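You operate a simulated robot arm through the tools that you are given. There is no shell and no other tool.

The job below is to be done with a simulated robot arm. You get a single attempt, and the scene is never put back.

## Task
Wind the red thread across at speed 3, then lift the yellow lever and switch the winder off.
Fine: switch on and put the lever down first; let it run till it stops. Where these are worked on the way, their far stop is far enough and under half their travel is too little: yellow lever.
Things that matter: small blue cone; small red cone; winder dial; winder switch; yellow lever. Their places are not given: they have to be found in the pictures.

Only the result counts: the job must be done as asked and must still hold three seconds after the hand-in. Knocking over, shifting, dropping, spilling or breaking anything else fails it.

## Robot
A 7-joint arm with a fingered hand, fixed in place. Base frame: the origin is on the floor under the middle of its stand, x ahead of it, y to its left, z up. Units: m, rad, N and s.
It reaches about 1.164 m from its shoulder. Its first joint turns from -2.897 to 2.897 rad. Payload 4.7 kg.
The tool frame sits at the grasp point between the pads (the TCP): z along the fingers, y along the line on which they close. The tips reach 0.036 m beyond it. The gripper opens to 0.12 m; its body begins 0.042 m behind the TCP. The gripper is a hand of 5 fingers: y runs from the thumb to the fingers, the wrist lies at [-0.018, -0.122, -0.21] in the tool frame, and closing takes about 1.5 s.
Orientation is that of the tool frame in the base frame, as [roll, pitch, yaw] about the fixed x, y, z axes, in that order (R = Rz(yaw) Ry(pitch) Rx(roll)). With the fingers straight down and the wrist toward the robot, the tool's x, y and z point along [0, 1, 0], [1, 0, 0] and [0, 0, -1] of the base frame.

## Interface
- The arm moves only by the tool step_arm. Its argument "increments" is a list of rows, each an object of numbers (a shift or turn left out is 0, a gripper value left out holds the last): "dx", "dy", "dz": the shift along the base's x, y, z in m; "wx", "wy", "wz": the turn, a rotation vector about the base's x, y, z in degrees. In form: [{"dx": .., "dy": .., "dz": .., "wx": .., "wy": .., "wz": ..}, ...]. A call has 1 to 20 rows; each row is the pose to reach, as a shift and turn from the pose commanded when the call began. "hand" is the finger opening in m, from 0 to 0.12, set as the call begins (left out, the last holds). Each row takes 0.2 s and may step no farther than 0.05 m and 0.15 rad from the row before; otherwise, or with a gripper value out of range, the whole call is refused. Where a pose cannot be reached the arm comes as near as it can. A force on the tool above 40 N (or 10 N above the force at the start of the call, whichever is more), or a blocked arm, ends the call early, and 0.2 s more pass. Each finger travels about 0.045 m/s and halts on what it meets, pressing with about 28 N; the grip force reading is that of the motor and also rises with nothing between the fingers. The clock runs only during rows and for 0.2 s after the last one: add rows that repeat a pose to give the fingers time. The reply holds the time, the measured pose of the TCP, the force on the tool along the base axes, the opening and the grip force, in the units named above and with some noise, with the torque about the TCP (base axes, N m) and any sound that the robot's microphone picked up.
- Cameras (640 x 400 px; columns grow to the right, rows downward): "scene" is fixed at [0.0445, 0.4968, 1.5269]; the picture's right is [0.34, -0.94, 0.00], its down [-0.72, -0.26, -0.65] and it looks along [0.61, 0.22, -0.76] (base axes); focal length 293 px, centre (320, 200). "wrist" rides on the gripper at [0.072, -0.091, -0.143] in the tool frame; the picture's right is [-0.80, 0.28, -0.53], its down [-0.53, -0.73, 0.42] and it looks along [-0.27, 0.62, 0.74] (tool axes); focal length 234 px, centre (320, 200).
- get_image(camera): a new picture of that camera. The clock stands still meanwhile.
- curl_fingers(index, middle, ring, little, thumb_bend, thumb_turn): sets how far each is bent, from 0 (flat) to 1 (curled in); at 0.3 the hand is open as for a grip, at 0.7 the pads meet at the TCP. One left out holds its place. A second passes; each finger stops where it meets its share of the squeeze, and holds until it gets a number again. A gripper value or a shape takes the hand back. It gives what a move gives, with no picture; readings hold the bend of each and the force on index, middle, ring, little, thumb and palm. thumb_turn goes from beside the hand (0) to across from the fingers (1), as for a grip.
- grasp_type(shape): the hand has 5 fingers and takes this shape, open, in about a second: jaw (thumb against the fingers, like two jaws); tri (thumb and two fingers); tip (a fingertip pinch); poke (one finger out to press); point (the index stretched); flat (the hand flat); cup (the hand cupped); fist (a fist). The gripper value then closes the fingers along that shape, each until it touches; the sizes above hold for jaw. It gives what a move gives, with no picture.
- pixel_to_xyz(camera, pixels): for up to 12 pixels [column, row] of the newest picture of that camera ("zoom" is the newest enlarged one), the place [x, y, z] in the base frame of the surface seen there, good to about 0.002 m, but the place of the scene camera against the robot may be out by one fixed shift of up to 0.025 m in any direction. The clock stands still meanwhile.
- zoom(camera, box): a new picture of the part [left, top, right, bottom] of that camera's present view, enlarged. The clock stands still meanwhile.
- job_done(): hands the job in; it is judged then, once.

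Leave the gripper open and the arm clear of the work at the hand-in unless told otherwise.

The tools are called after ">>>" as a command line: name --argument value ..., lists and objects as JSON in quotes. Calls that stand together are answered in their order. step_arm: Moves the arm, as the interface text tells. Its arguments: {"type":"object","properties":{"increments":{"type":"array","items":{"type":"object","properties":{"dx":{"type":"number"},"dy":{"type":"number"},"dz":{"type":"number"},"wx":{"type":"number"},"wy":{"type":"number"},"wz":{"type":"number"}}}},"hand":{"type":"number"}},"required":["increments"]} The other tools are called the same way: grasp_type (shape) gives the hand a shape; curl_fingers (index, middle, ring, little, thumb_bend, thumb_turn) moves the fingers one by one; get_image (camera) takes a picture; pixel_to_xyz (camera, pixels) gives the place of the surface under pixels of a picture; zoom (camera, box) takes an enlarged picture of a part of a camera's view; job_done () hands the job in.

At the start:

```text
time: 0.0
ee_pos: [0.363, 0.486, 1.2794]
orientation: [-3.14, 0.001, 1.57]
wrist_force: [-0.3, -0.2, 0.2]
ft_torque: [0.03, 0.02, -0.01]
opening: 0.1195
grasp_force: 0.1
shape: jaw
bend: [0.3, 0.3, 0.3, 0.3, 0.3, 0.98]
finger forces: [0.0, 0.0, 0.0, 0.0, 0.0, 0.0]
```

scene: 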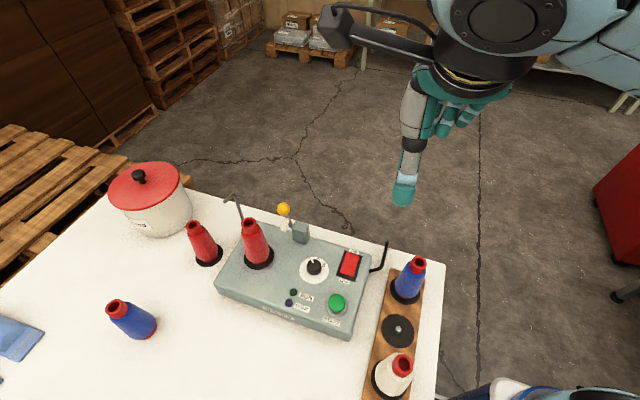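
wrist: 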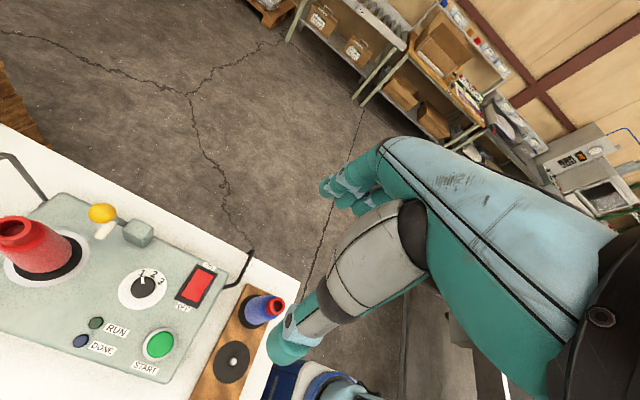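

I see a winder with a red cone on its spindle, a yellow lever, a dial, a red rocker switch, a green START button and two lamps. I'll zoom in on the machine in both views.

>>> zoom --camera "scene" --box '[180, 180, 440, 345]'

>>> zoom --camera "wrist" --box '[0, 140, 320, 400]'

```text
2.42 times, centred on (310, 262) of scene
```

zoom: 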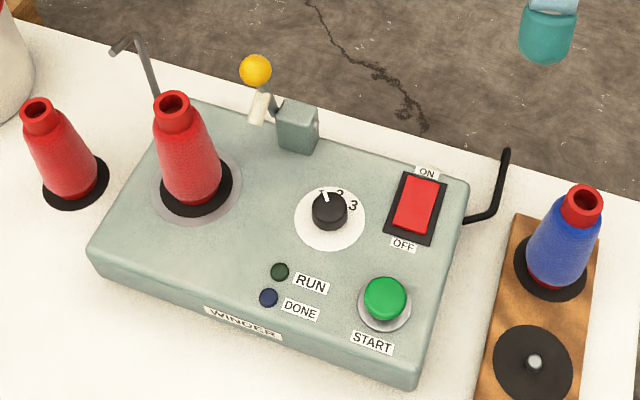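

```text
1.54 times, centred on (160, 270) of wrist
```

zoom: 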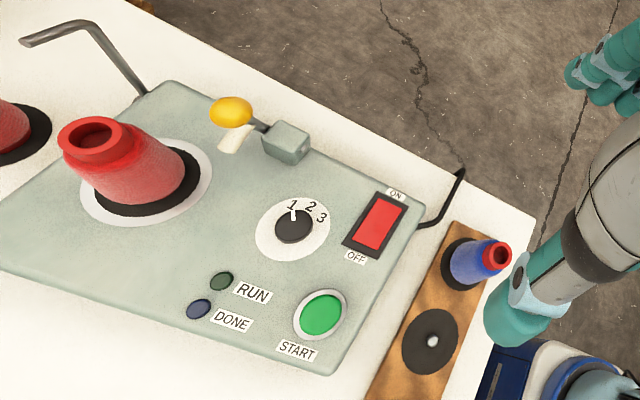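

Now I'll look closer at each cone and the wooden stand to understand which is which.

>>> zoom --camera "scene" --box '[340, 235, 450, 400]'

>>> zoom --camera "scene" --box '[170, 190, 300, 280]'

>>> zoom --camera "scene" --box '[0, 270, 180, 400]'

>>> zoom --camera "scene" --box '[260, 190, 400, 340]'

```text
2.42 times, centred on (395, 318) of scene
```

zoom: 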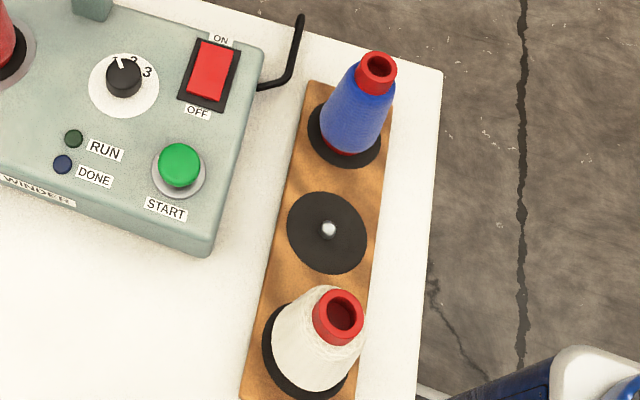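

```text
4.44 times, centred on (235, 235) of scene
```

zoom: 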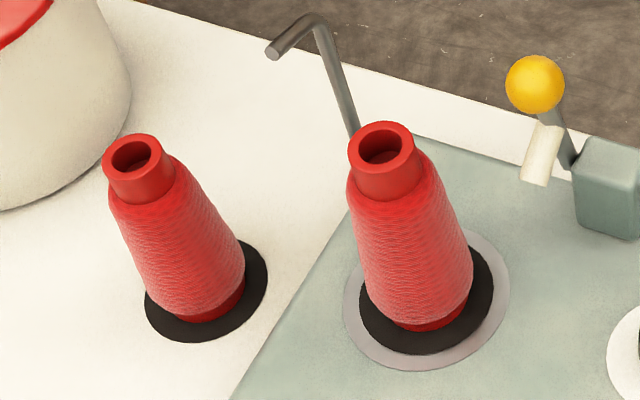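

```text
3.08 times, centred on (90, 335) of scene
```

zoom: 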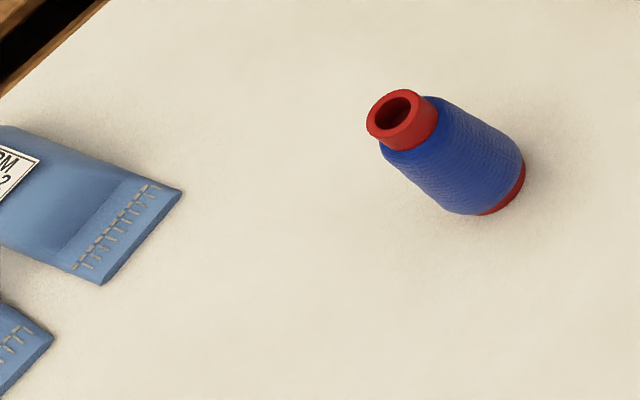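

```text
2.67 times, centred on (330, 265) of scene
```

zoom: 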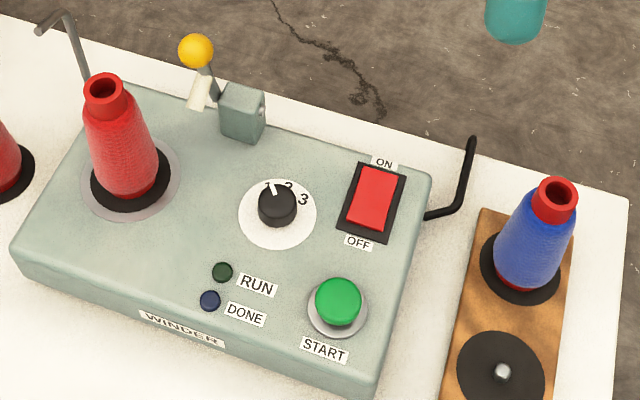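

I'll measure the cones, machine features, stand peg and the two guide rods from the scene picture.

>>> get_image --camera "scene"

>>> pixel_to_xyz --camera "scene" --pixels '[[192, 228], [208, 255], [249, 223], [259, 258], [417, 262], [407, 292], [397, 331], [403, 362], [387, 385], [115, 309], [145, 333], [283, 209]]'

>>> pixel_to_xyz --camera "scene" --pixels '[[314, 266], [314, 283], [349, 264], [338, 303], [293, 292], [290, 302], [300, 232], [230, 198], [386, 245], [285, 226], [340, 330], [225, 290]]'

```text
taken
```

scene: 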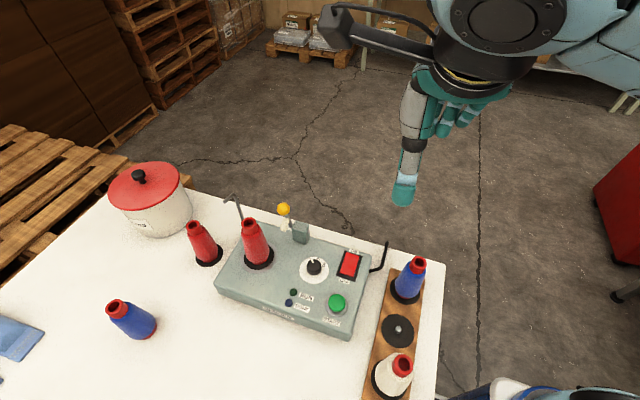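

```text
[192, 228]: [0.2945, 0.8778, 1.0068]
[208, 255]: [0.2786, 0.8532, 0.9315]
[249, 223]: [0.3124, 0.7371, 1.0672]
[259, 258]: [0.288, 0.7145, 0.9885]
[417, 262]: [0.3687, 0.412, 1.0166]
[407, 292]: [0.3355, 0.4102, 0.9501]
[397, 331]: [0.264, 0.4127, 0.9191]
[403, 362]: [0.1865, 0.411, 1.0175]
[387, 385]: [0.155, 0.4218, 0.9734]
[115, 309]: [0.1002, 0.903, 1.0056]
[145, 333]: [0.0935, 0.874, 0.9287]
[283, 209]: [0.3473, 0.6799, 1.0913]
```

```text
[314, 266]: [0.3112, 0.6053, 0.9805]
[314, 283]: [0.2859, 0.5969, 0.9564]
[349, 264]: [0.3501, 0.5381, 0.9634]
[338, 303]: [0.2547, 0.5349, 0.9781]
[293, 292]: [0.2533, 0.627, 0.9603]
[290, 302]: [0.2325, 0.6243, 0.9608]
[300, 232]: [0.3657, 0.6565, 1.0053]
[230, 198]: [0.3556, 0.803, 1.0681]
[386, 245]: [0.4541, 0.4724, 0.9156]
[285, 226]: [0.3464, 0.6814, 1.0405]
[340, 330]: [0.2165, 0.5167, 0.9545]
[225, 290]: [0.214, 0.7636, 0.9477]
```

The cones all stand upright. I'll measure the same features with the wrist camera to find the scene camera's fixed shift: switch (196,285), dial (142,285), START (158,345), yellow ball (102,213), block (137,233), cone rims.

>>> get_image --camera "wrist"

>>> pixel_to_xyz --camera "wrist" --pixels '[[197, 285], [142, 283], [158, 343], [103, 213], [138, 232], [96, 323], [80, 341], [16, 226], [275, 307], [233, 361], [188, 271], [205, 297]]'

>>> zoom --camera "scene" --box '[270, 195, 390, 270]'

>>> pixel_to_xyz --camera "zoom" --pixels '[[70, 75], [165, 180], [235, 380], [425, 340], [425, 395], [390, 370], [620, 270], [590, 400], [80, 165], [100, 130], [160, 215], [385, 330]]'

```text
taken
```

wrist: 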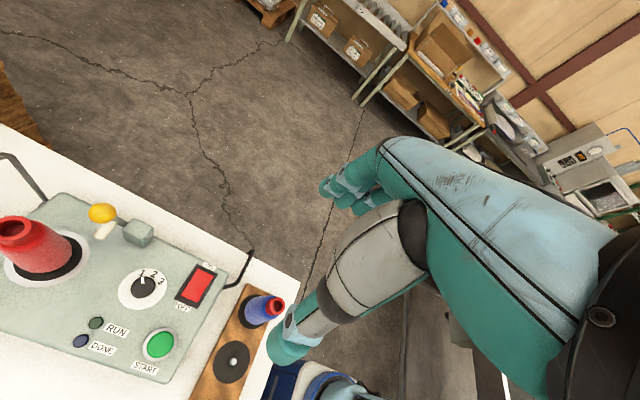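

```text
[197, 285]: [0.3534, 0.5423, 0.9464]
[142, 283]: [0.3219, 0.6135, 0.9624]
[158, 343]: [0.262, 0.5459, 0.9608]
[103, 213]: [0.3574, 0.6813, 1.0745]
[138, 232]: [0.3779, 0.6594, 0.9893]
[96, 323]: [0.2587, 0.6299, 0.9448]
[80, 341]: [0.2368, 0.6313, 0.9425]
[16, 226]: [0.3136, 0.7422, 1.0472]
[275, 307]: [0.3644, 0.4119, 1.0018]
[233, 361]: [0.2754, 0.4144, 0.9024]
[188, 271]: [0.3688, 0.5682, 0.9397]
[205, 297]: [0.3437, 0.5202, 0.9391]
```

```text
5.33 times, centred on (330, 232) of scene
```

zoom: 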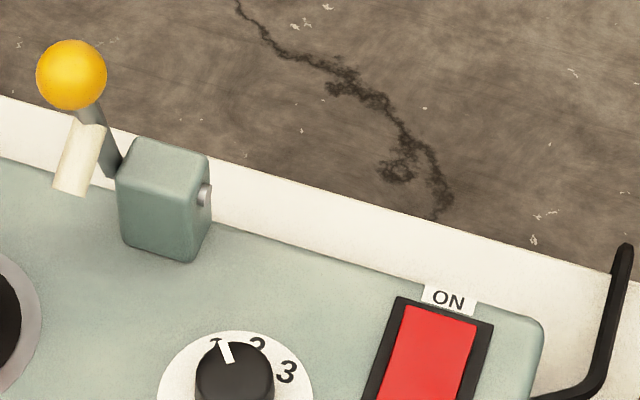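

```text
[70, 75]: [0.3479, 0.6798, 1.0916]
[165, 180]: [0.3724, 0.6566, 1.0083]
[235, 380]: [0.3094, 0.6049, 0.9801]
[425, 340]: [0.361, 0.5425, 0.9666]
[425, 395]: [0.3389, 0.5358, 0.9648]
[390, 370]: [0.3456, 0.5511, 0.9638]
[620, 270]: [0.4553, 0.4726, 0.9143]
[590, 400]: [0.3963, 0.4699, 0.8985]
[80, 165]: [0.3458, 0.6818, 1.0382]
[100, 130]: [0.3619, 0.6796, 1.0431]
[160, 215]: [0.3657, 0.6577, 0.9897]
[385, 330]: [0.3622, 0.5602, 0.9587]
```

The scene camera reads about 0.007 low in x, 0.006 low in y and 0.017 high in z compared with the wrist camera. The set-up seems to have a red cone on the spindle and a small red cone on the left peg already; the dial is on 1 and the switch is OFF. First I'll shape the hand as "poke" to see what it looks like.

>>> grasp_type --shape "poke"

>>> get_image --camera "scene"

>>> get_image --camera "wrist"

```text
time: 0.9
ee_pos: [0.3603, 0.4861, 1.2788]
orientation: [-3.142, -0.001, 1.571]
wrist_force: [0.6, -0.7, -0.4]
ft_torque: [0.0, 0.01, -0.01]
opening: 0.0002
grasp_force: 0.0
shape: poke
bend: [0.7, 0.7, 0.99, 0.99, 1.0, 1.0]
finger forces: [0.1, 0.0, 0.0, 0.1, 0.1, 0.1]
```

```text
taken
```

scene: 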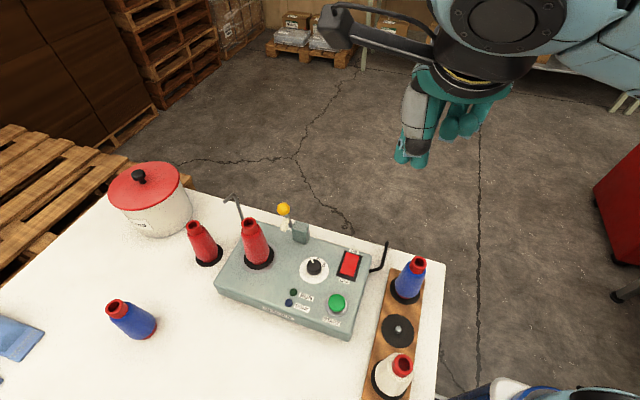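

```text
taken
```

wrist: 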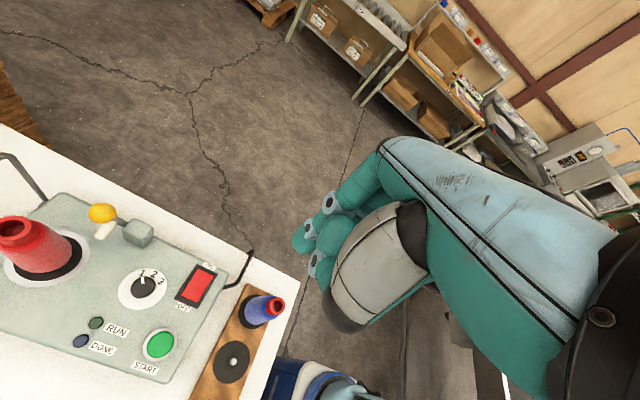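

I'll zoom on the hand in both views to see where the fingertips are.

>>> zoom --camera "scene" --box '[360, 60, 530, 190]'

>>> zoom --camera "wrist" --box '[270, 120, 470, 350]'

>>> grasp_type --shape "point"

>>> zoom --camera "scene" --box '[360, 60, 530, 190]'

>>> zoom --camera "wrist" --box '[220, 100, 470, 350]'

```text
3.08 times, centred on (445, 125) of scene
```

zoom: 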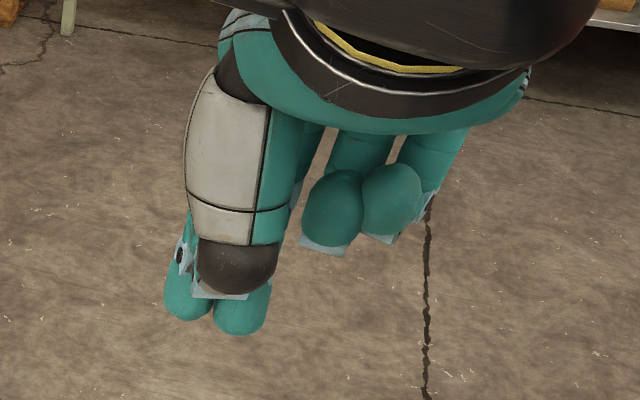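

```text
1.74 times, centred on (370, 235) of wrist
```

zoom: 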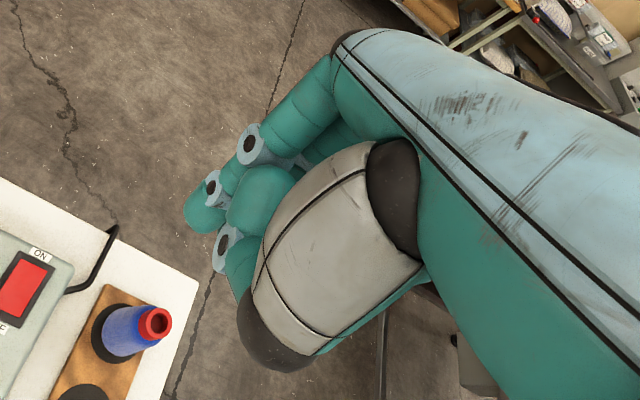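

```text
time: 1.8
ee_pos: [0.3623, 0.4846, 1.2798]
orientation: [3.141, 0.002, 1.569]
wrist_force: [-0.5, 0.7, -0.6]
ft_torque: [0.0, 0.01, 0.0]
opening: 0.0001
grasp_force: 0.0
shape: point
bend: [0.19, 1.0, 1.0, 1.0, 0.98, 0.88]
finger forces: [0.1, 0.1, 0.1, 0.0, 0.0, 0.0]
```

```text
3.08 times, centred on (445, 125) of scene
```

zoom: 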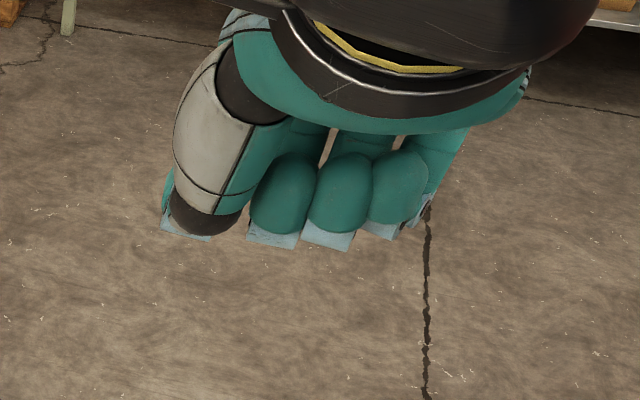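

```text
1.60 times, centred on (345, 225) of wrist
```

zoom: 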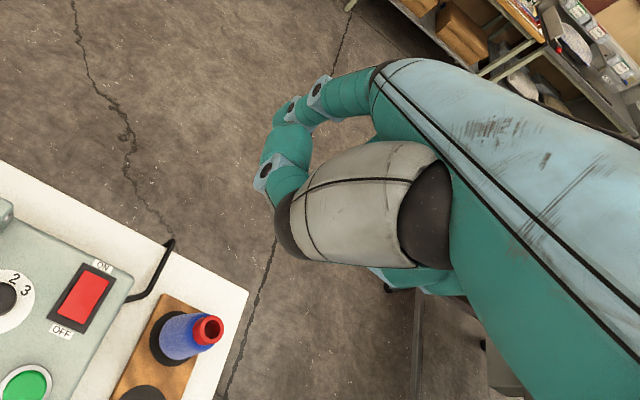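

"Point" sticks the index out forward; "poke" puts two fingertips down near the TCP. I'll try a single index finger at 0.7 with the others curled, and measure its tip.

>>> curl_fingers --index 0.6 --middle 1 --ring 1 --little 1 --thumb_bend 1 --thumb_turn 0.5

>>> zoom --camera "scene" --box '[360, 60, 530, 190]'

>>> pixel_to_xyz --camera "zoom" --pixels '[[187, 310], [240, 320], [200, 280], [250, 290], [220, 250], [320, 230], [380, 220], [180, 260]]'

>>> zoom --camera "wrist" --box '[220, 100, 470, 350]'

```text
time: 2.8
ee_pos: [0.3615, 0.4865, 1.28]
orientation: [3.141, -0.001, 1.571]
wrist_force: [-0.1, -0.6, -0.7]
ft_torque: [0.02, 0.01, 0.04]
opening: 0.0494
grasp_force: 0.0
shape: fingers
bend: [0.6, 1.0, 1.0, 1.0, 1.0, 0.51]
finger forces: [0.0, 0.0, 0.0, 0.0, 0.0, 0.0]
```

```text
3.08 times, centred on (445, 125) of scene
```

zoom: 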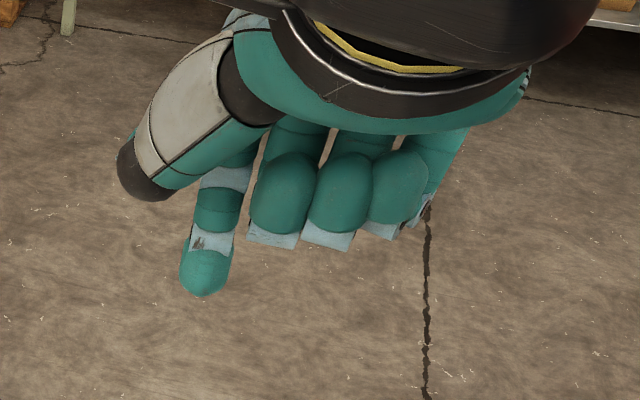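

```text
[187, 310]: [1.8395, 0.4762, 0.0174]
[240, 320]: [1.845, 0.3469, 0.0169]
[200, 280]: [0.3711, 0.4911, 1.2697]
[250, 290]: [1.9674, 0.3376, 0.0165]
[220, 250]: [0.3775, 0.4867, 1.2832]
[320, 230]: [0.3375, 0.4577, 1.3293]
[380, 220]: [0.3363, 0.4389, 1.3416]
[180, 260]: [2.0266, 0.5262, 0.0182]
```

```text
1.60 times, centred on (345, 225) of wrist
```

zoom: 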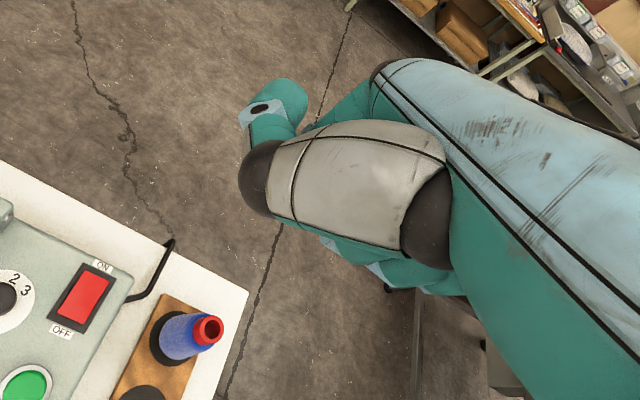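

The index tip sits about 0.02 m ahead (+x), 0.012 m left (+y) and ~0.04 m below the TCP. Next I'll move the hand back-left and slightly down, staying well above the cones, so the wrist camera looks straight at the machine.

>>> step_arm --increments '[{"dx": -0.033, "dy": 0.027}, {"dx": -0.066, "dy": 0.054}, {"dx": -0.1, "dy": 0.08}, {"dx": -0.133, "dy": 0.107}, {"dx": -0.166, "dy": 0.134}, {"dx": -0.2, "dy": 0.16}, {"dx": -0.233, "dy": 0.187}, {"dx": -0.26, "dy": 0.21}, {"dx": -0.26, "dy": 0.21}]'

>>> get_image --camera "wrist"

>>> get_image --camera "scene"

```text
time: 4.8
ee_pos: [0.1356, 0.6461, 1.205]
orientation: [-3.141, -0.003, 1.573]
wrist_force: [-0.5, -0.2, 1.5]
ft_torque: [0.05, 0.01, 0.01]
opening: 0.0497
grasp_force: 0.0
shape: fingers
bend: [0.6, 1.0, 1.0, 1.0, 1.0, 0.51]
finger forces: [0.0, 0.0, 0.0, 0.0, 0.0, 0.1]
out of reach, approached as far as the arm can: row 4, 5, 6, 7, 8, 9
```

```text
taken
```

wrist: 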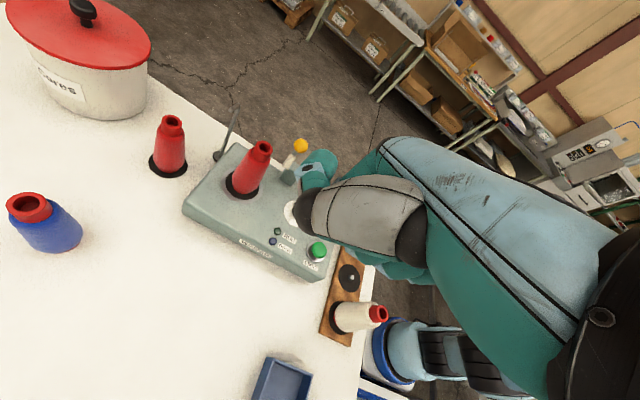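

```text
taken
```

scene: 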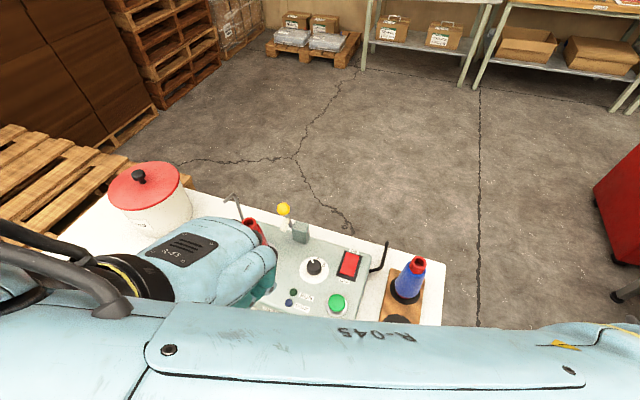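

The arm could only partly reach that pose (z dropped to 1.205, still clear). I see a pot labelled "Cores". I'll zoom here to see the cones and lever from this side.

>>> zoom --camera "wrist" --box '[130, 80, 350, 290]'

>>> zoom --camera "wrist" --box '[0, 0, 200, 280]'

>>> zoom --camera "wrist" --box '[200, 120, 340, 220]'

>>> pixel_to_xyz --camera "wrist" --pixels '[[168, 125], [170, 160], [262, 152], [247, 178], [300, 145], [288, 177], [289, 160], [234, 112], [219, 155], [350, 277], [20, 215], [45, 235]]'

```text
1.90 times, centred on (240, 185) of wrist
```

zoom: 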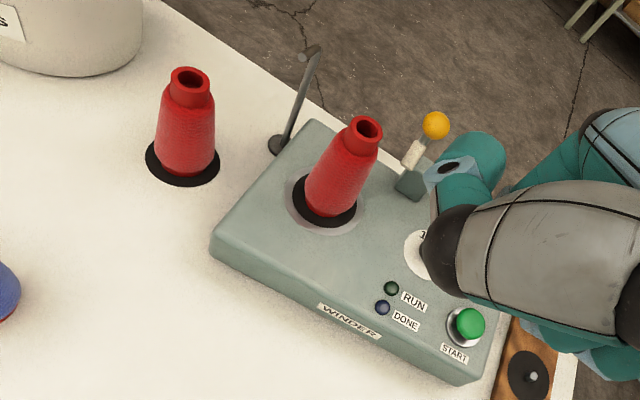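

```text
1.43 times, centred on (100, 140) of wrist
```

zoom: 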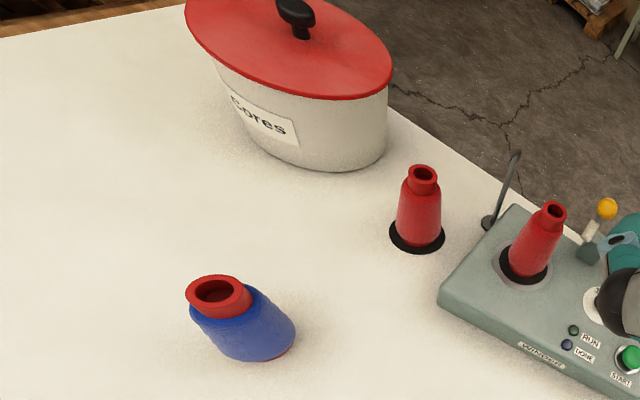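

```text
4.00 times, centred on (270, 170) of wrist
```

zoom: 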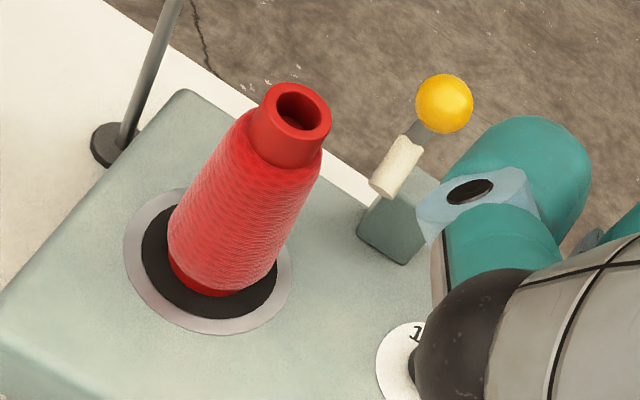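

```text
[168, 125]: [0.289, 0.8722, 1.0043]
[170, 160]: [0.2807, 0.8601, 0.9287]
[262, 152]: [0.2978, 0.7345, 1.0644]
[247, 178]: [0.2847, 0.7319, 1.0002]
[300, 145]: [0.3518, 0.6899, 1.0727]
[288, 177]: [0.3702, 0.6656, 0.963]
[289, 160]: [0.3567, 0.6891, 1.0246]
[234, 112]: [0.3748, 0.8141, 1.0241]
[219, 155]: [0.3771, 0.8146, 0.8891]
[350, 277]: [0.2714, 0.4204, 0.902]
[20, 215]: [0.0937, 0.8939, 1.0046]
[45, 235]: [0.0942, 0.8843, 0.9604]
```

I want to compare the cone sizes precisely (rim heights and base widths). I'll measure on zooms of the current wrist view.

>>> zoom --camera "wrist" --box '[140, 105, 300, 205]'

>>> pixel_to_xyz --camera "zoom" --pixels '[[104, 62], [124, 72], [146, 62], [75, 250], [120, 285], [178, 245], [465, 170], [490, 190], [520, 170], [370, 345], [410, 375], [480, 355]]'

>>> zoom --camera "wrist" --box '[300, 240, 420, 360]'

>>> zoom --camera "wrist" --box '[0, 180, 100, 260]'

>>> pixel_to_xyz --camera "zoom" --pixels '[[50, 140], [160, 190], [290, 110], [140, 380], [300, 450], [520, 380], [250, 100], [400, 250]]'

```text
4.00 times, centred on (220, 155) of wrist
```

zoom: 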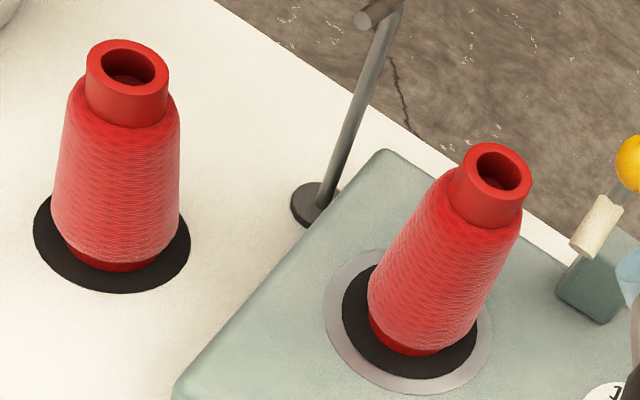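

```text
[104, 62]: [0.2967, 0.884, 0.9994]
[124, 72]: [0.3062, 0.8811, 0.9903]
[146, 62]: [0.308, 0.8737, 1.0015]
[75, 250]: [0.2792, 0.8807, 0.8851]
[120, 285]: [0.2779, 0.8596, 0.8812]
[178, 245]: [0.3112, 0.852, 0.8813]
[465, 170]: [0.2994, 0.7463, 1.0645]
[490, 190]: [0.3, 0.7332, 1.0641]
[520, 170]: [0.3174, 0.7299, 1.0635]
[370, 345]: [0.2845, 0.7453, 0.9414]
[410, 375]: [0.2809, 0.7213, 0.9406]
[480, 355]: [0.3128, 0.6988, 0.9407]
```

```text
3.33 times, centred on (360, 300) of wrist
```

zoom: 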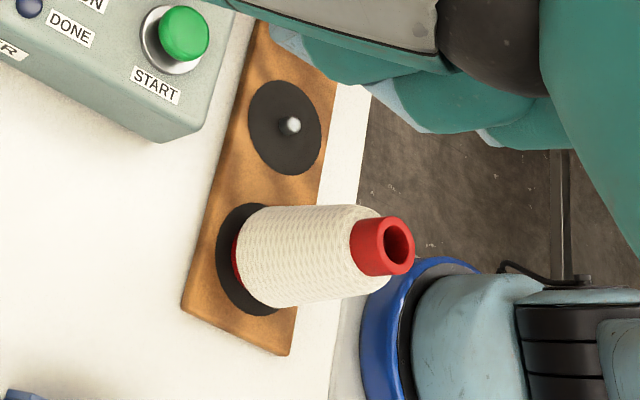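

```text
5.00 times, centred on (50, 220) of wrist
```

zoom: 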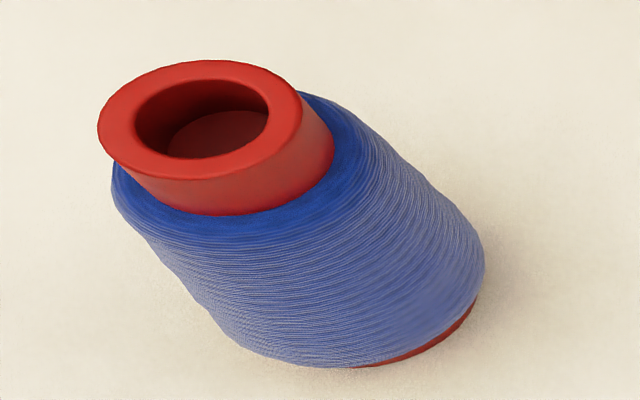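

```text
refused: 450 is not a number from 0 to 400
```

Both red cones are the same size and both sit on discs, so nothing seems to need re-placing. The cones are in place: red on the feed peg by the thread guide and red on the spindle. Now I go back towards the machine's right side to view the switch and dial closely.

>>> step_arm --increments '[{"dx": 0.04, "dy": -0.025}, {"dx": 0.08, "dy": -0.05}, {"dx": 0.12, "dy": -0.075}, {"dx": 0.16, "dy": -0.1}, {"dx": 0.2, "dy": -0.125}, {"dx": 0.24, "dy": -0.15}, {"dx": 0.24, "dy": -0.15}]'

>>> get_image --camera "scene"

>>> get_image --camera "wrist"

```text
time: 6.4
ee_pos: [0.3797, 0.4917, 1.2057]
orientation: [3.141, 0.0, 1.57]
wrist_force: [-0.2, 0.2, 1.0]
ft_torque: [0.03, 0.02, -0.02]
opening: 0.0494
grasp_force: 0.0
shape: fingers
bend: [0.6, 1.0, 1.0, 1.0, 1.0, 0.51]
finger forces: [0.1, 0.1, 0.1, 0.1, 0.1, 0.0]
```

```text
taken
```

scene: 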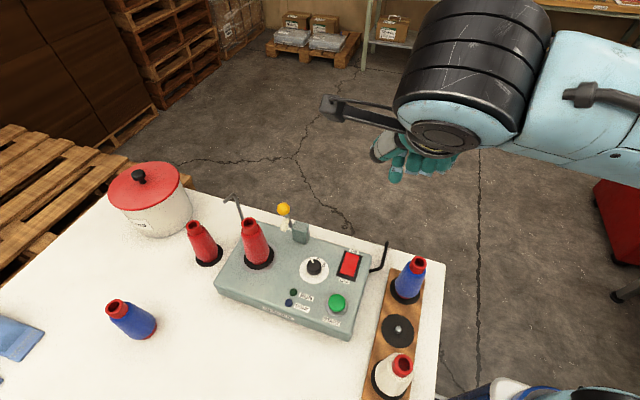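

```text
taken
```

wrist: 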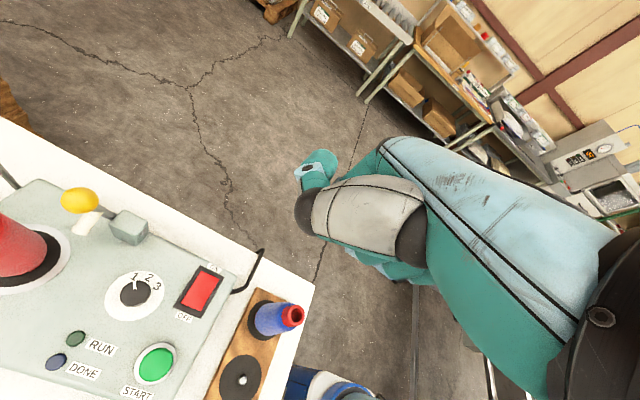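

The pose is now (0.380, 0.492, 1.206). The wrist view shows the panel well; I'll zoom on it and measure the rocker, dial and numbers.

>>> zoom --camera "wrist" --box '[90, 240, 250, 340]'

>>> pixel_to_xyz --camera "zoom" --pixels '[[450, 155], [465, 130], [430, 215], [420, 250], [395, 210], [480, 200], [175, 205], [190, 170], [180, 140], [228, 150], [265, 180], [215, 225]]'

>>> zoom --camera "wrist" --box '[0, 170, 180, 300]'

>>> pixel_to_xyz --camera "zoom" --pixels '[[280, 105], [260, 85], [305, 195], [290, 180], [450, 200], [430, 140], [360, 130], [480, 230], [395, 225], [250, 110], [500, 180], [340, 125]]'

```text
4.00 times, centred on (170, 290) of wrist
```

zoom: 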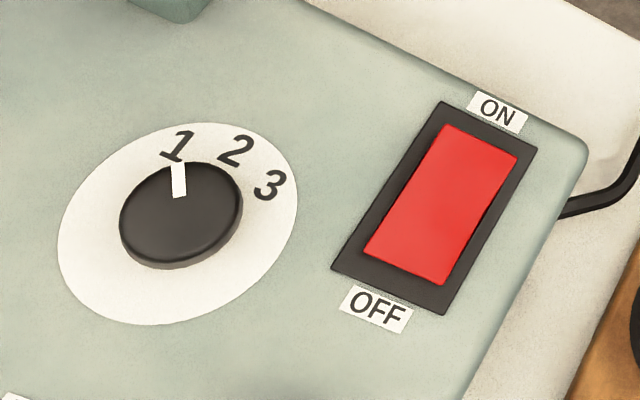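

```text
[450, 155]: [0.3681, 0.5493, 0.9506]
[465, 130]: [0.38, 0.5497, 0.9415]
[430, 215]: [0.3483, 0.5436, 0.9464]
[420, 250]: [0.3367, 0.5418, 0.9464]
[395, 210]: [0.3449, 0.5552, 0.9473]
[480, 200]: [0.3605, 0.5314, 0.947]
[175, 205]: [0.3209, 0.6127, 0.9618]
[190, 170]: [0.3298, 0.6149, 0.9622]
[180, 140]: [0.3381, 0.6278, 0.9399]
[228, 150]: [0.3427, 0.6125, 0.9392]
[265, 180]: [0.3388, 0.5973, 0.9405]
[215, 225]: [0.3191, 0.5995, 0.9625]
```

```text
3.08 times, centred on (90, 235) of wrist
```

zoom: 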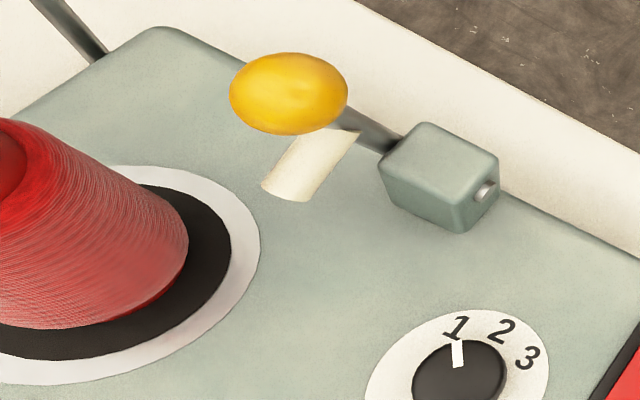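

```text
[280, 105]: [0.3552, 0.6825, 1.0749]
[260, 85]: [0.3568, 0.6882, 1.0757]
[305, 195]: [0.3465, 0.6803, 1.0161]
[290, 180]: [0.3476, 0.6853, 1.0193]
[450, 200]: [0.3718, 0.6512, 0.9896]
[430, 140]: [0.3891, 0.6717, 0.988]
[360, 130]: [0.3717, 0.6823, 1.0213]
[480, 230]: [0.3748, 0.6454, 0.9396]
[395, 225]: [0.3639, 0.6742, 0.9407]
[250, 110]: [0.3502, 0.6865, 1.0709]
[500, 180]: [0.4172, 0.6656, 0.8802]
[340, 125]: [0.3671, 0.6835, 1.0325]
```

I now have rocker, dial (marks 1/2/3 about 40° apart, pointer on 1) and lever geometry. To calibrate the index tip, I'll measure the same features and the fingertip with the scene camera.

>>> zoom --camera "scene" --box '[295, 240, 375, 290]'

>>> pixel_to_xyz --camera "zoom" --pixels '[[170, 128], [201, 140], [155, 200], [430, 150], [440, 120], [415, 240], [420, 200], [400, 280], [155, 155], [445, 95], [120, 200], [190, 200]]'

>>> zoom --camera "scene" --box '[360, 120, 480, 195]'

>>> pixel_to_xyz --camera "zoom" --pixels '[[185, 305], [180, 320], [200, 300], [165, 300], [185, 280], [130, 160], [90, 190], [240, 210], [300, 220], [370, 230]]'

```text
8.00 times, centred on (335, 265) of scene
```

zoom: 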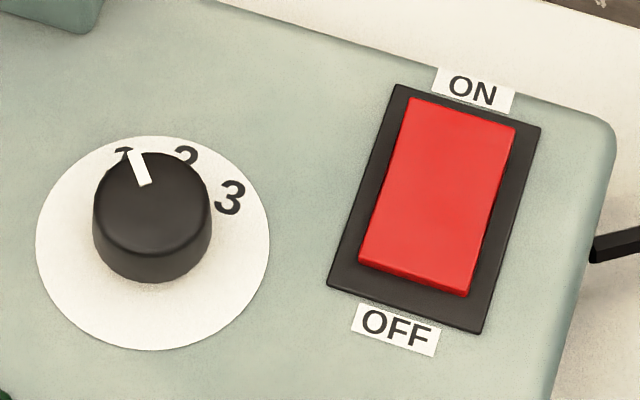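

```text
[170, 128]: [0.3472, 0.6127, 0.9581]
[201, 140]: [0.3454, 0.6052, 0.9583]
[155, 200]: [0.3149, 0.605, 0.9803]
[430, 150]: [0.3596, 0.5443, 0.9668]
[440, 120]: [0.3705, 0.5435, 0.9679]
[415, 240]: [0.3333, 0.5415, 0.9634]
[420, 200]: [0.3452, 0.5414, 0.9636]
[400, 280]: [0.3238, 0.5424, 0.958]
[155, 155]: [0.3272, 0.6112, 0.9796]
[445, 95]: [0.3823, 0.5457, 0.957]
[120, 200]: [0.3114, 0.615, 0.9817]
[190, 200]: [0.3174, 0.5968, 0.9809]
```

```text
5.33 times, centred on (420, 158) of scene
```

zoom: 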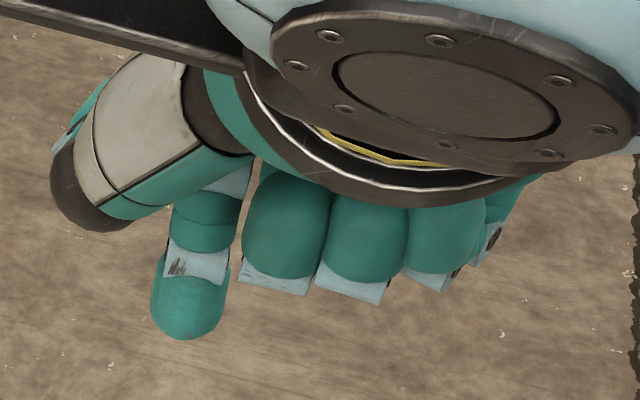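

```text
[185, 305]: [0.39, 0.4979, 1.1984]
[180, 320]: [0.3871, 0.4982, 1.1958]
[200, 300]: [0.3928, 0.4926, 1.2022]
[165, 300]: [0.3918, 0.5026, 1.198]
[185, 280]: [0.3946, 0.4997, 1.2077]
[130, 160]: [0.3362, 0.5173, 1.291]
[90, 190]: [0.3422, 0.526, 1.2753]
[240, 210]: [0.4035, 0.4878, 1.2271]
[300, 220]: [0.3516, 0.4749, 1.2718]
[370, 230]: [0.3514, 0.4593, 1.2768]
```

Index tip centre is about (+0.022, +0.011, −0.034) from the TCP. Before descending on the switch's ON end (~(0.370, 0.5435, 0.951)), I'll locate the black bent rod to the right of the machine and the neighbouring blue cone, to be sure the curled fingers clear them.

>>> zoom --camera "wrist" --box '[200, 230, 320, 340]'

>>> pixel_to_xyz --camera "zoom" --pixels '[[228, 75], [220, 100], [208, 135], [190, 165], [165, 187], [140, 200], [340, 285], [300, 320], [230, 300], [325, 270], [235, 68]]'

```text
3.64 times, centred on (260, 285) of wrist
```

zoom: 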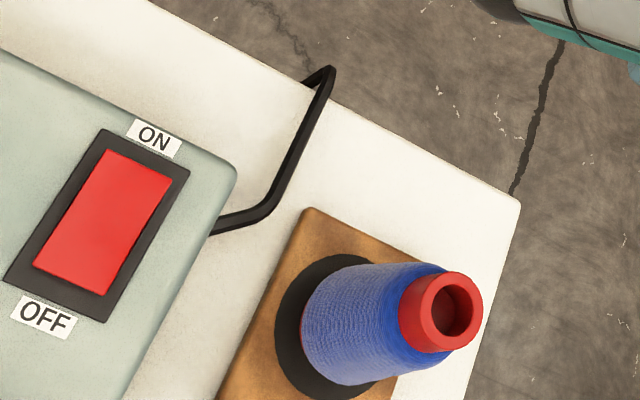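

```text
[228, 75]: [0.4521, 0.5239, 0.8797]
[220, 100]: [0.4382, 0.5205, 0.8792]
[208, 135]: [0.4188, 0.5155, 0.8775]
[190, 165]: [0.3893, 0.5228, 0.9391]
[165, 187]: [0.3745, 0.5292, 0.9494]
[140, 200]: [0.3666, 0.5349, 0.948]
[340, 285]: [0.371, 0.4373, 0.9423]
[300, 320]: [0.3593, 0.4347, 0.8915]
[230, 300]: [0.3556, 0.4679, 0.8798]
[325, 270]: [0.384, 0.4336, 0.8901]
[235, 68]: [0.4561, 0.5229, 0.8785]
```

The black rod is just a cord lying on the table. I'll read three points along the rocker's centreline.

>>> pixel_to_xyz --camera "zoom" --pixels '[[124, 188], [132, 175], [103, 222], [85, 253], [75, 268]]'

```text
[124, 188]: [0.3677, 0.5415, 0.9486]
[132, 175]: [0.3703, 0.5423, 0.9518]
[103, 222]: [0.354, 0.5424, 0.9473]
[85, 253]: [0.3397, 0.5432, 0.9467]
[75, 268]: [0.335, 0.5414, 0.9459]
```

The ON end is at about (0.370, 0.542, 0.9515). I'll move the index tip to 0.05 m above it.

>>> step_arm --increments '[{"dx": -0.008, "dy": 0.01, "dz": -0.04}, {"dx": -0.016, "dy": 0.02, "dz": -0.08}, {"dx": -0.024, "dy": 0.03, "dz": -0.12}, {"dx": -0.032, "dy": 0.039, "dz": -0.155}, {"dx": -0.032, "dy": 0.039, "dz": -0.155}]'

>>> get_image --camera "scene"

>>> get_image --camera "wrist"

```text
time: 7.6
ee_pos: [0.3495, 0.5333, 1.0495]
orientation: [-3.141, -0.001, 1.571]
wrist_force: [0.1, 0.1, -0.5]
ft_torque: [0.01, 0.04, 0.01]
opening: 0.0496
grasp_force: 0.0
shape: fingers
bend: [0.6, 1.0, 1.0, 1.0, 1.0, 0.51]
finger forces: [0.0, 0.1, 0.0, 0.0, 0.0, 0.0]
```

```text
taken
```

scene: 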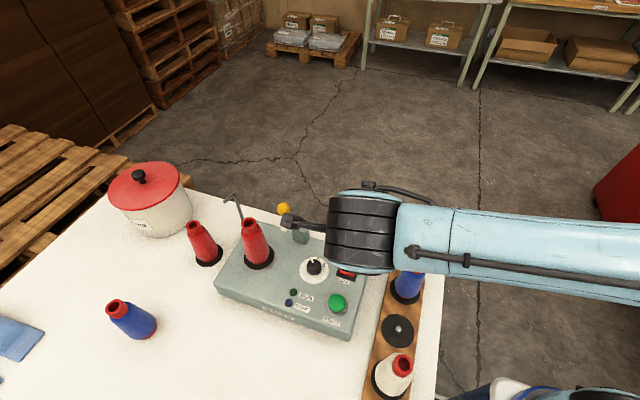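

```text
taken
```

wrist: 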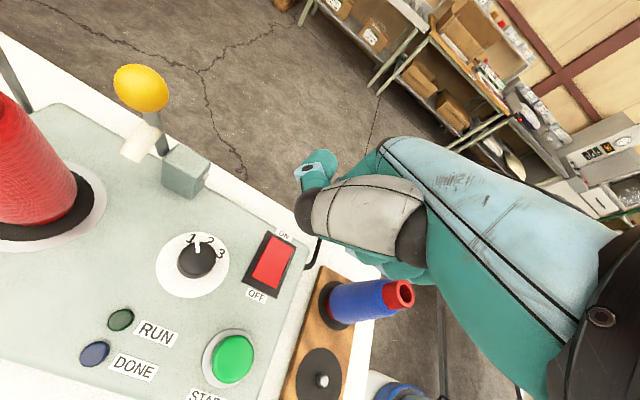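

The fingertip is about 0.055 m above the ON end of the rocker. I'll lower it to just above contact.

>>> step_arm --increments '[{"dx": -0.001, "dy": -0.002, "dz": -0.015}, {"dx": -0.001, "dy": -0.002, "dz": -0.03}, {"dx": -0.001, "dy": -0.002, "dz": -0.042}, {"dx": -0.001, "dy": -0.002, "dz": -0.048}]'

>>> zoom --camera "wrist" --box '[150, 130, 370, 300]'

>>> zoom --camera "scene" --box '[270, 190, 430, 330]'

```text
time: 8.6
ee_pos: [0.3496, 0.5318, 1.0015]
orientation: [-3.139, 0.0, 1.572]
wrist_force: [-0.7, -0.3, 0.5]
ft_torque: [-0.03, 0.02, -0.02]
opening: 0.0495
grasp_force: 0.0
shape: fingers
bend: [0.6, 1.0, 1.0, 1.0, 1.0, 0.51]
finger forces: [0.1, 0.0, 0.0, 0.0, 0.0, 0.0]
```

```text
2.35 times, centred on (260, 215) of wrist
```

zoom: 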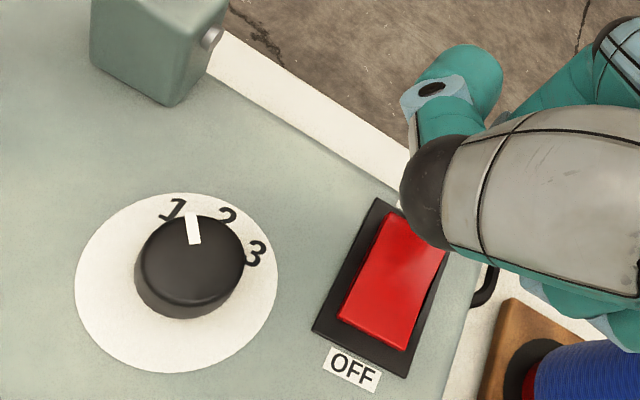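

```text
2.86 times, centred on (350, 260) of scene
```

zoom: 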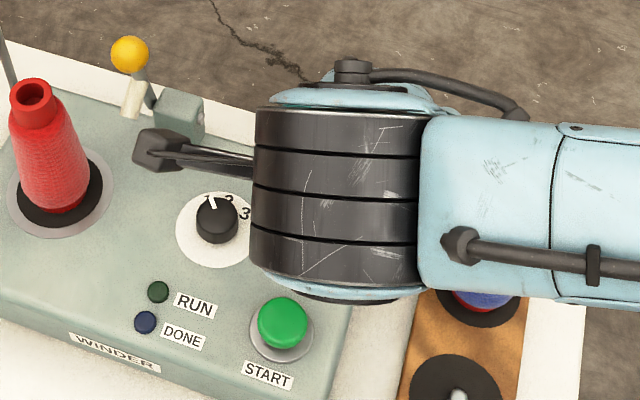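

No contact yet (force ~0). I'll press down in small steps.

>>> step_arm --increments '[{"dz": -0.004}, {"dz": -0.007}, {"dz": -0.01}, {"dz": -0.013}]'

```text
time: 9.6
ee_pos: [0.348, 0.5318, 0.9907]
orientation: [3.141, 0.0, 1.571]
wrist_force: [0.1, -0.9, 1.0]
ft_torque: [0.02, -0.05, -0.01]
opening: 0.0495
grasp_force: 0.6
shape: fingers
bend: [0.6, 1.0, 1.0, 1.0, 1.0, 0.51]
finger forces: [0.9, 0.1, 0.0, 0.0, 0.0, 0.1]
```

The index reads 0.9 N, so contact begins around TCP z = 0.991. I'll press further.

>>> step_arm --increments '[{"dz": -0.003}, {"dz": -0.006}, {"dz": -0.006}]'

>>> zoom --camera "wrist" --box '[150, 130, 370, 300]'

```text
time: 10.4
ee_pos: [0.348, 0.5322, 0.9863]
orientation: [3.14, -0.006, 1.57]
wrist_force: [1.7, -0.7, 23.1]
ft_torque: [0.24, -0.69, -0.06]
opening: 0.0498
grasp_force: 12.0
shape: fingers
bend: [0.6, 1.0, 1.0, 1.0, 1.0, 0.51]
finger forces: [23.6, 0.0, 0.1, 0.0, 0.0, 0.1]
```

```text
2.35 times, centred on (260, 215) of wrist
```

zoom: 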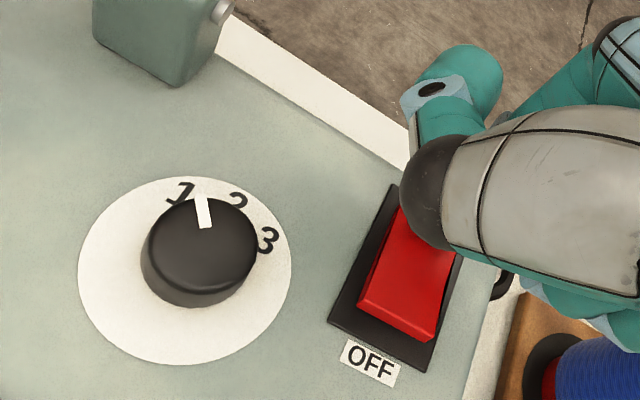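

The OFF end is now raised and the ON end is pressed down against its stop (23 N). I'll lift and check that the rocker stays ON and whether the lamps changed.

>>> step_arm --increments '[{"dz": 0.02}, {"dz": 0.06}, {"dz": 0.1}, {"dz": 0.13}]'

>>> get_image --camera "wrist"

>>> zoom --camera "wrist" --box '[60, 230, 300, 400]'

```text
time: 11.4
ee_pos: [0.3486, 0.5321, 1.1122]
orientation: [3.141, 0.002, 1.569]
wrist_force: [-0.5, 0.4, -0.2]
ft_torque: [-0.03, -0.03, -0.04]
opening: 0.0494
grasp_force: 0.1
shape: fingers
bend: [0.6, 1.0, 1.0, 1.0, 1.0, 0.51]
finger forces: [0.0, 0.0, 0.0, 0.0, 0.0, 0.0]
```

```text
taken
```

wrist: 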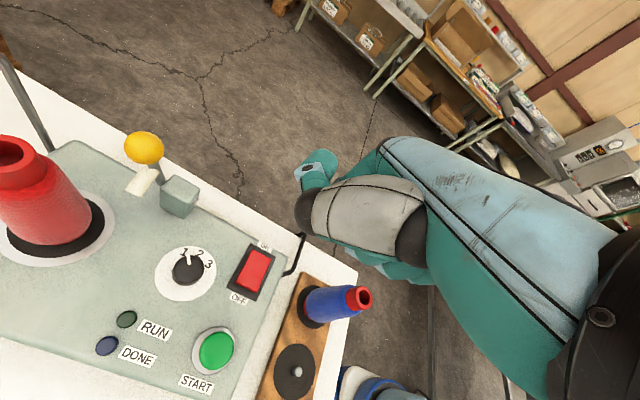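

```text
2.35 times, centred on (180, 315) of wrist
```

zoom: 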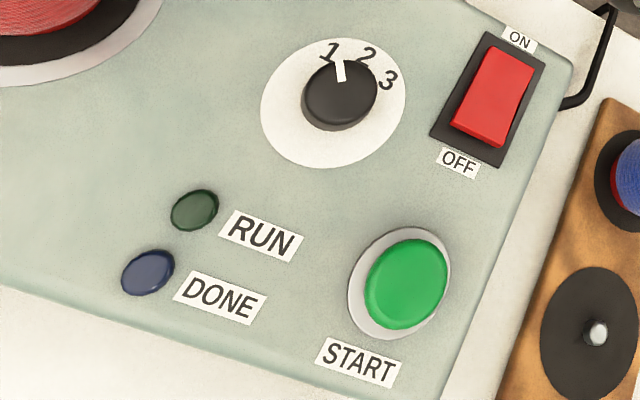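

The switch stays ON. Next comes the dial: I'll take the "tip" pinch shape and look at where its fingertips are.

>>> grasp_type --shape "tip"

>>> get_image --camera "wrist"

>>> get_image --camera "scene"

```text
time: 12.3
ee_pos: [0.3472, 0.5314, 1.1125]
orientation: [-3.141, 0.0, 1.571]
wrist_force: [-0.2, -0.5, 0.9]
ft_torque: [0.0, 0.03, 0.01]
opening: 0.1194
grasp_force: 0.1
shape: tip
bend: [0.3, 0.98, 0.99, 0.99, 0.3, 0.97]
finger forces: [0.1, 0.0, 0.1, 0.0, 0.0, 0.1]
```

```text
taken
```

wrist: 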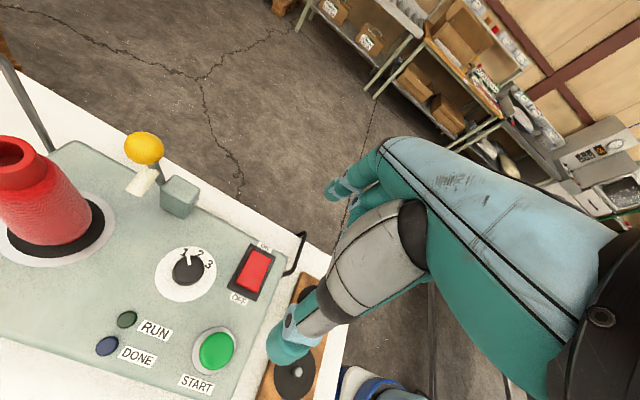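

```text
taken
```

scene: 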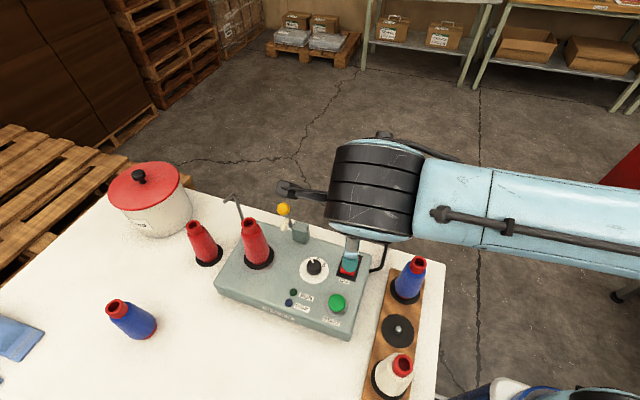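

The tip shape uses index and thumb. I'll close it to about 0.055 m at this height and look at the tips.

>>> step_arm --hand 0.055 --increments '[{"dz": 0.02}, {"dz": 0.05}, {"dz": 0.08}, {"dz": 0.1}, {"dz": 0.1}, {"dz": 0.1}]'

>>> zoom --camera "wrist" --box '[220, 130, 440, 370]'

>>> zoom --camera "scene" --box '[280, 130, 460, 270]'

```text
time: 13.7
ee_pos: [0.347, 0.5338, 1.2129]
orientation: [3.141, 0.0, 1.571]
wrist_force: [-0.1, -0.5, 0.3]
ft_torque: [0.01, 0.0, -0.01]
opening: 0.0555
grasp_force: 0.1
shape: tip
bend: [0.73, 0.98, 0.99, 0.99, 0.71, 1.0]
finger forces: [0.0, 0.1, 0.1, 0.0, 0.0, 0.0]
```

```text
1.67 times, centred on (330, 250) of wrist
```

zoom: 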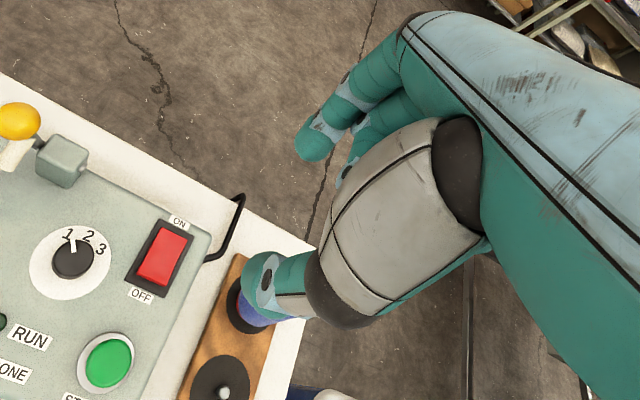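

```text
2.86 times, centred on (370, 200) of scene
```

zoom: 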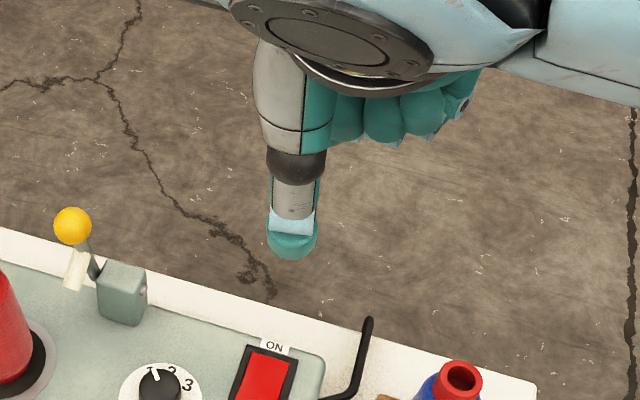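

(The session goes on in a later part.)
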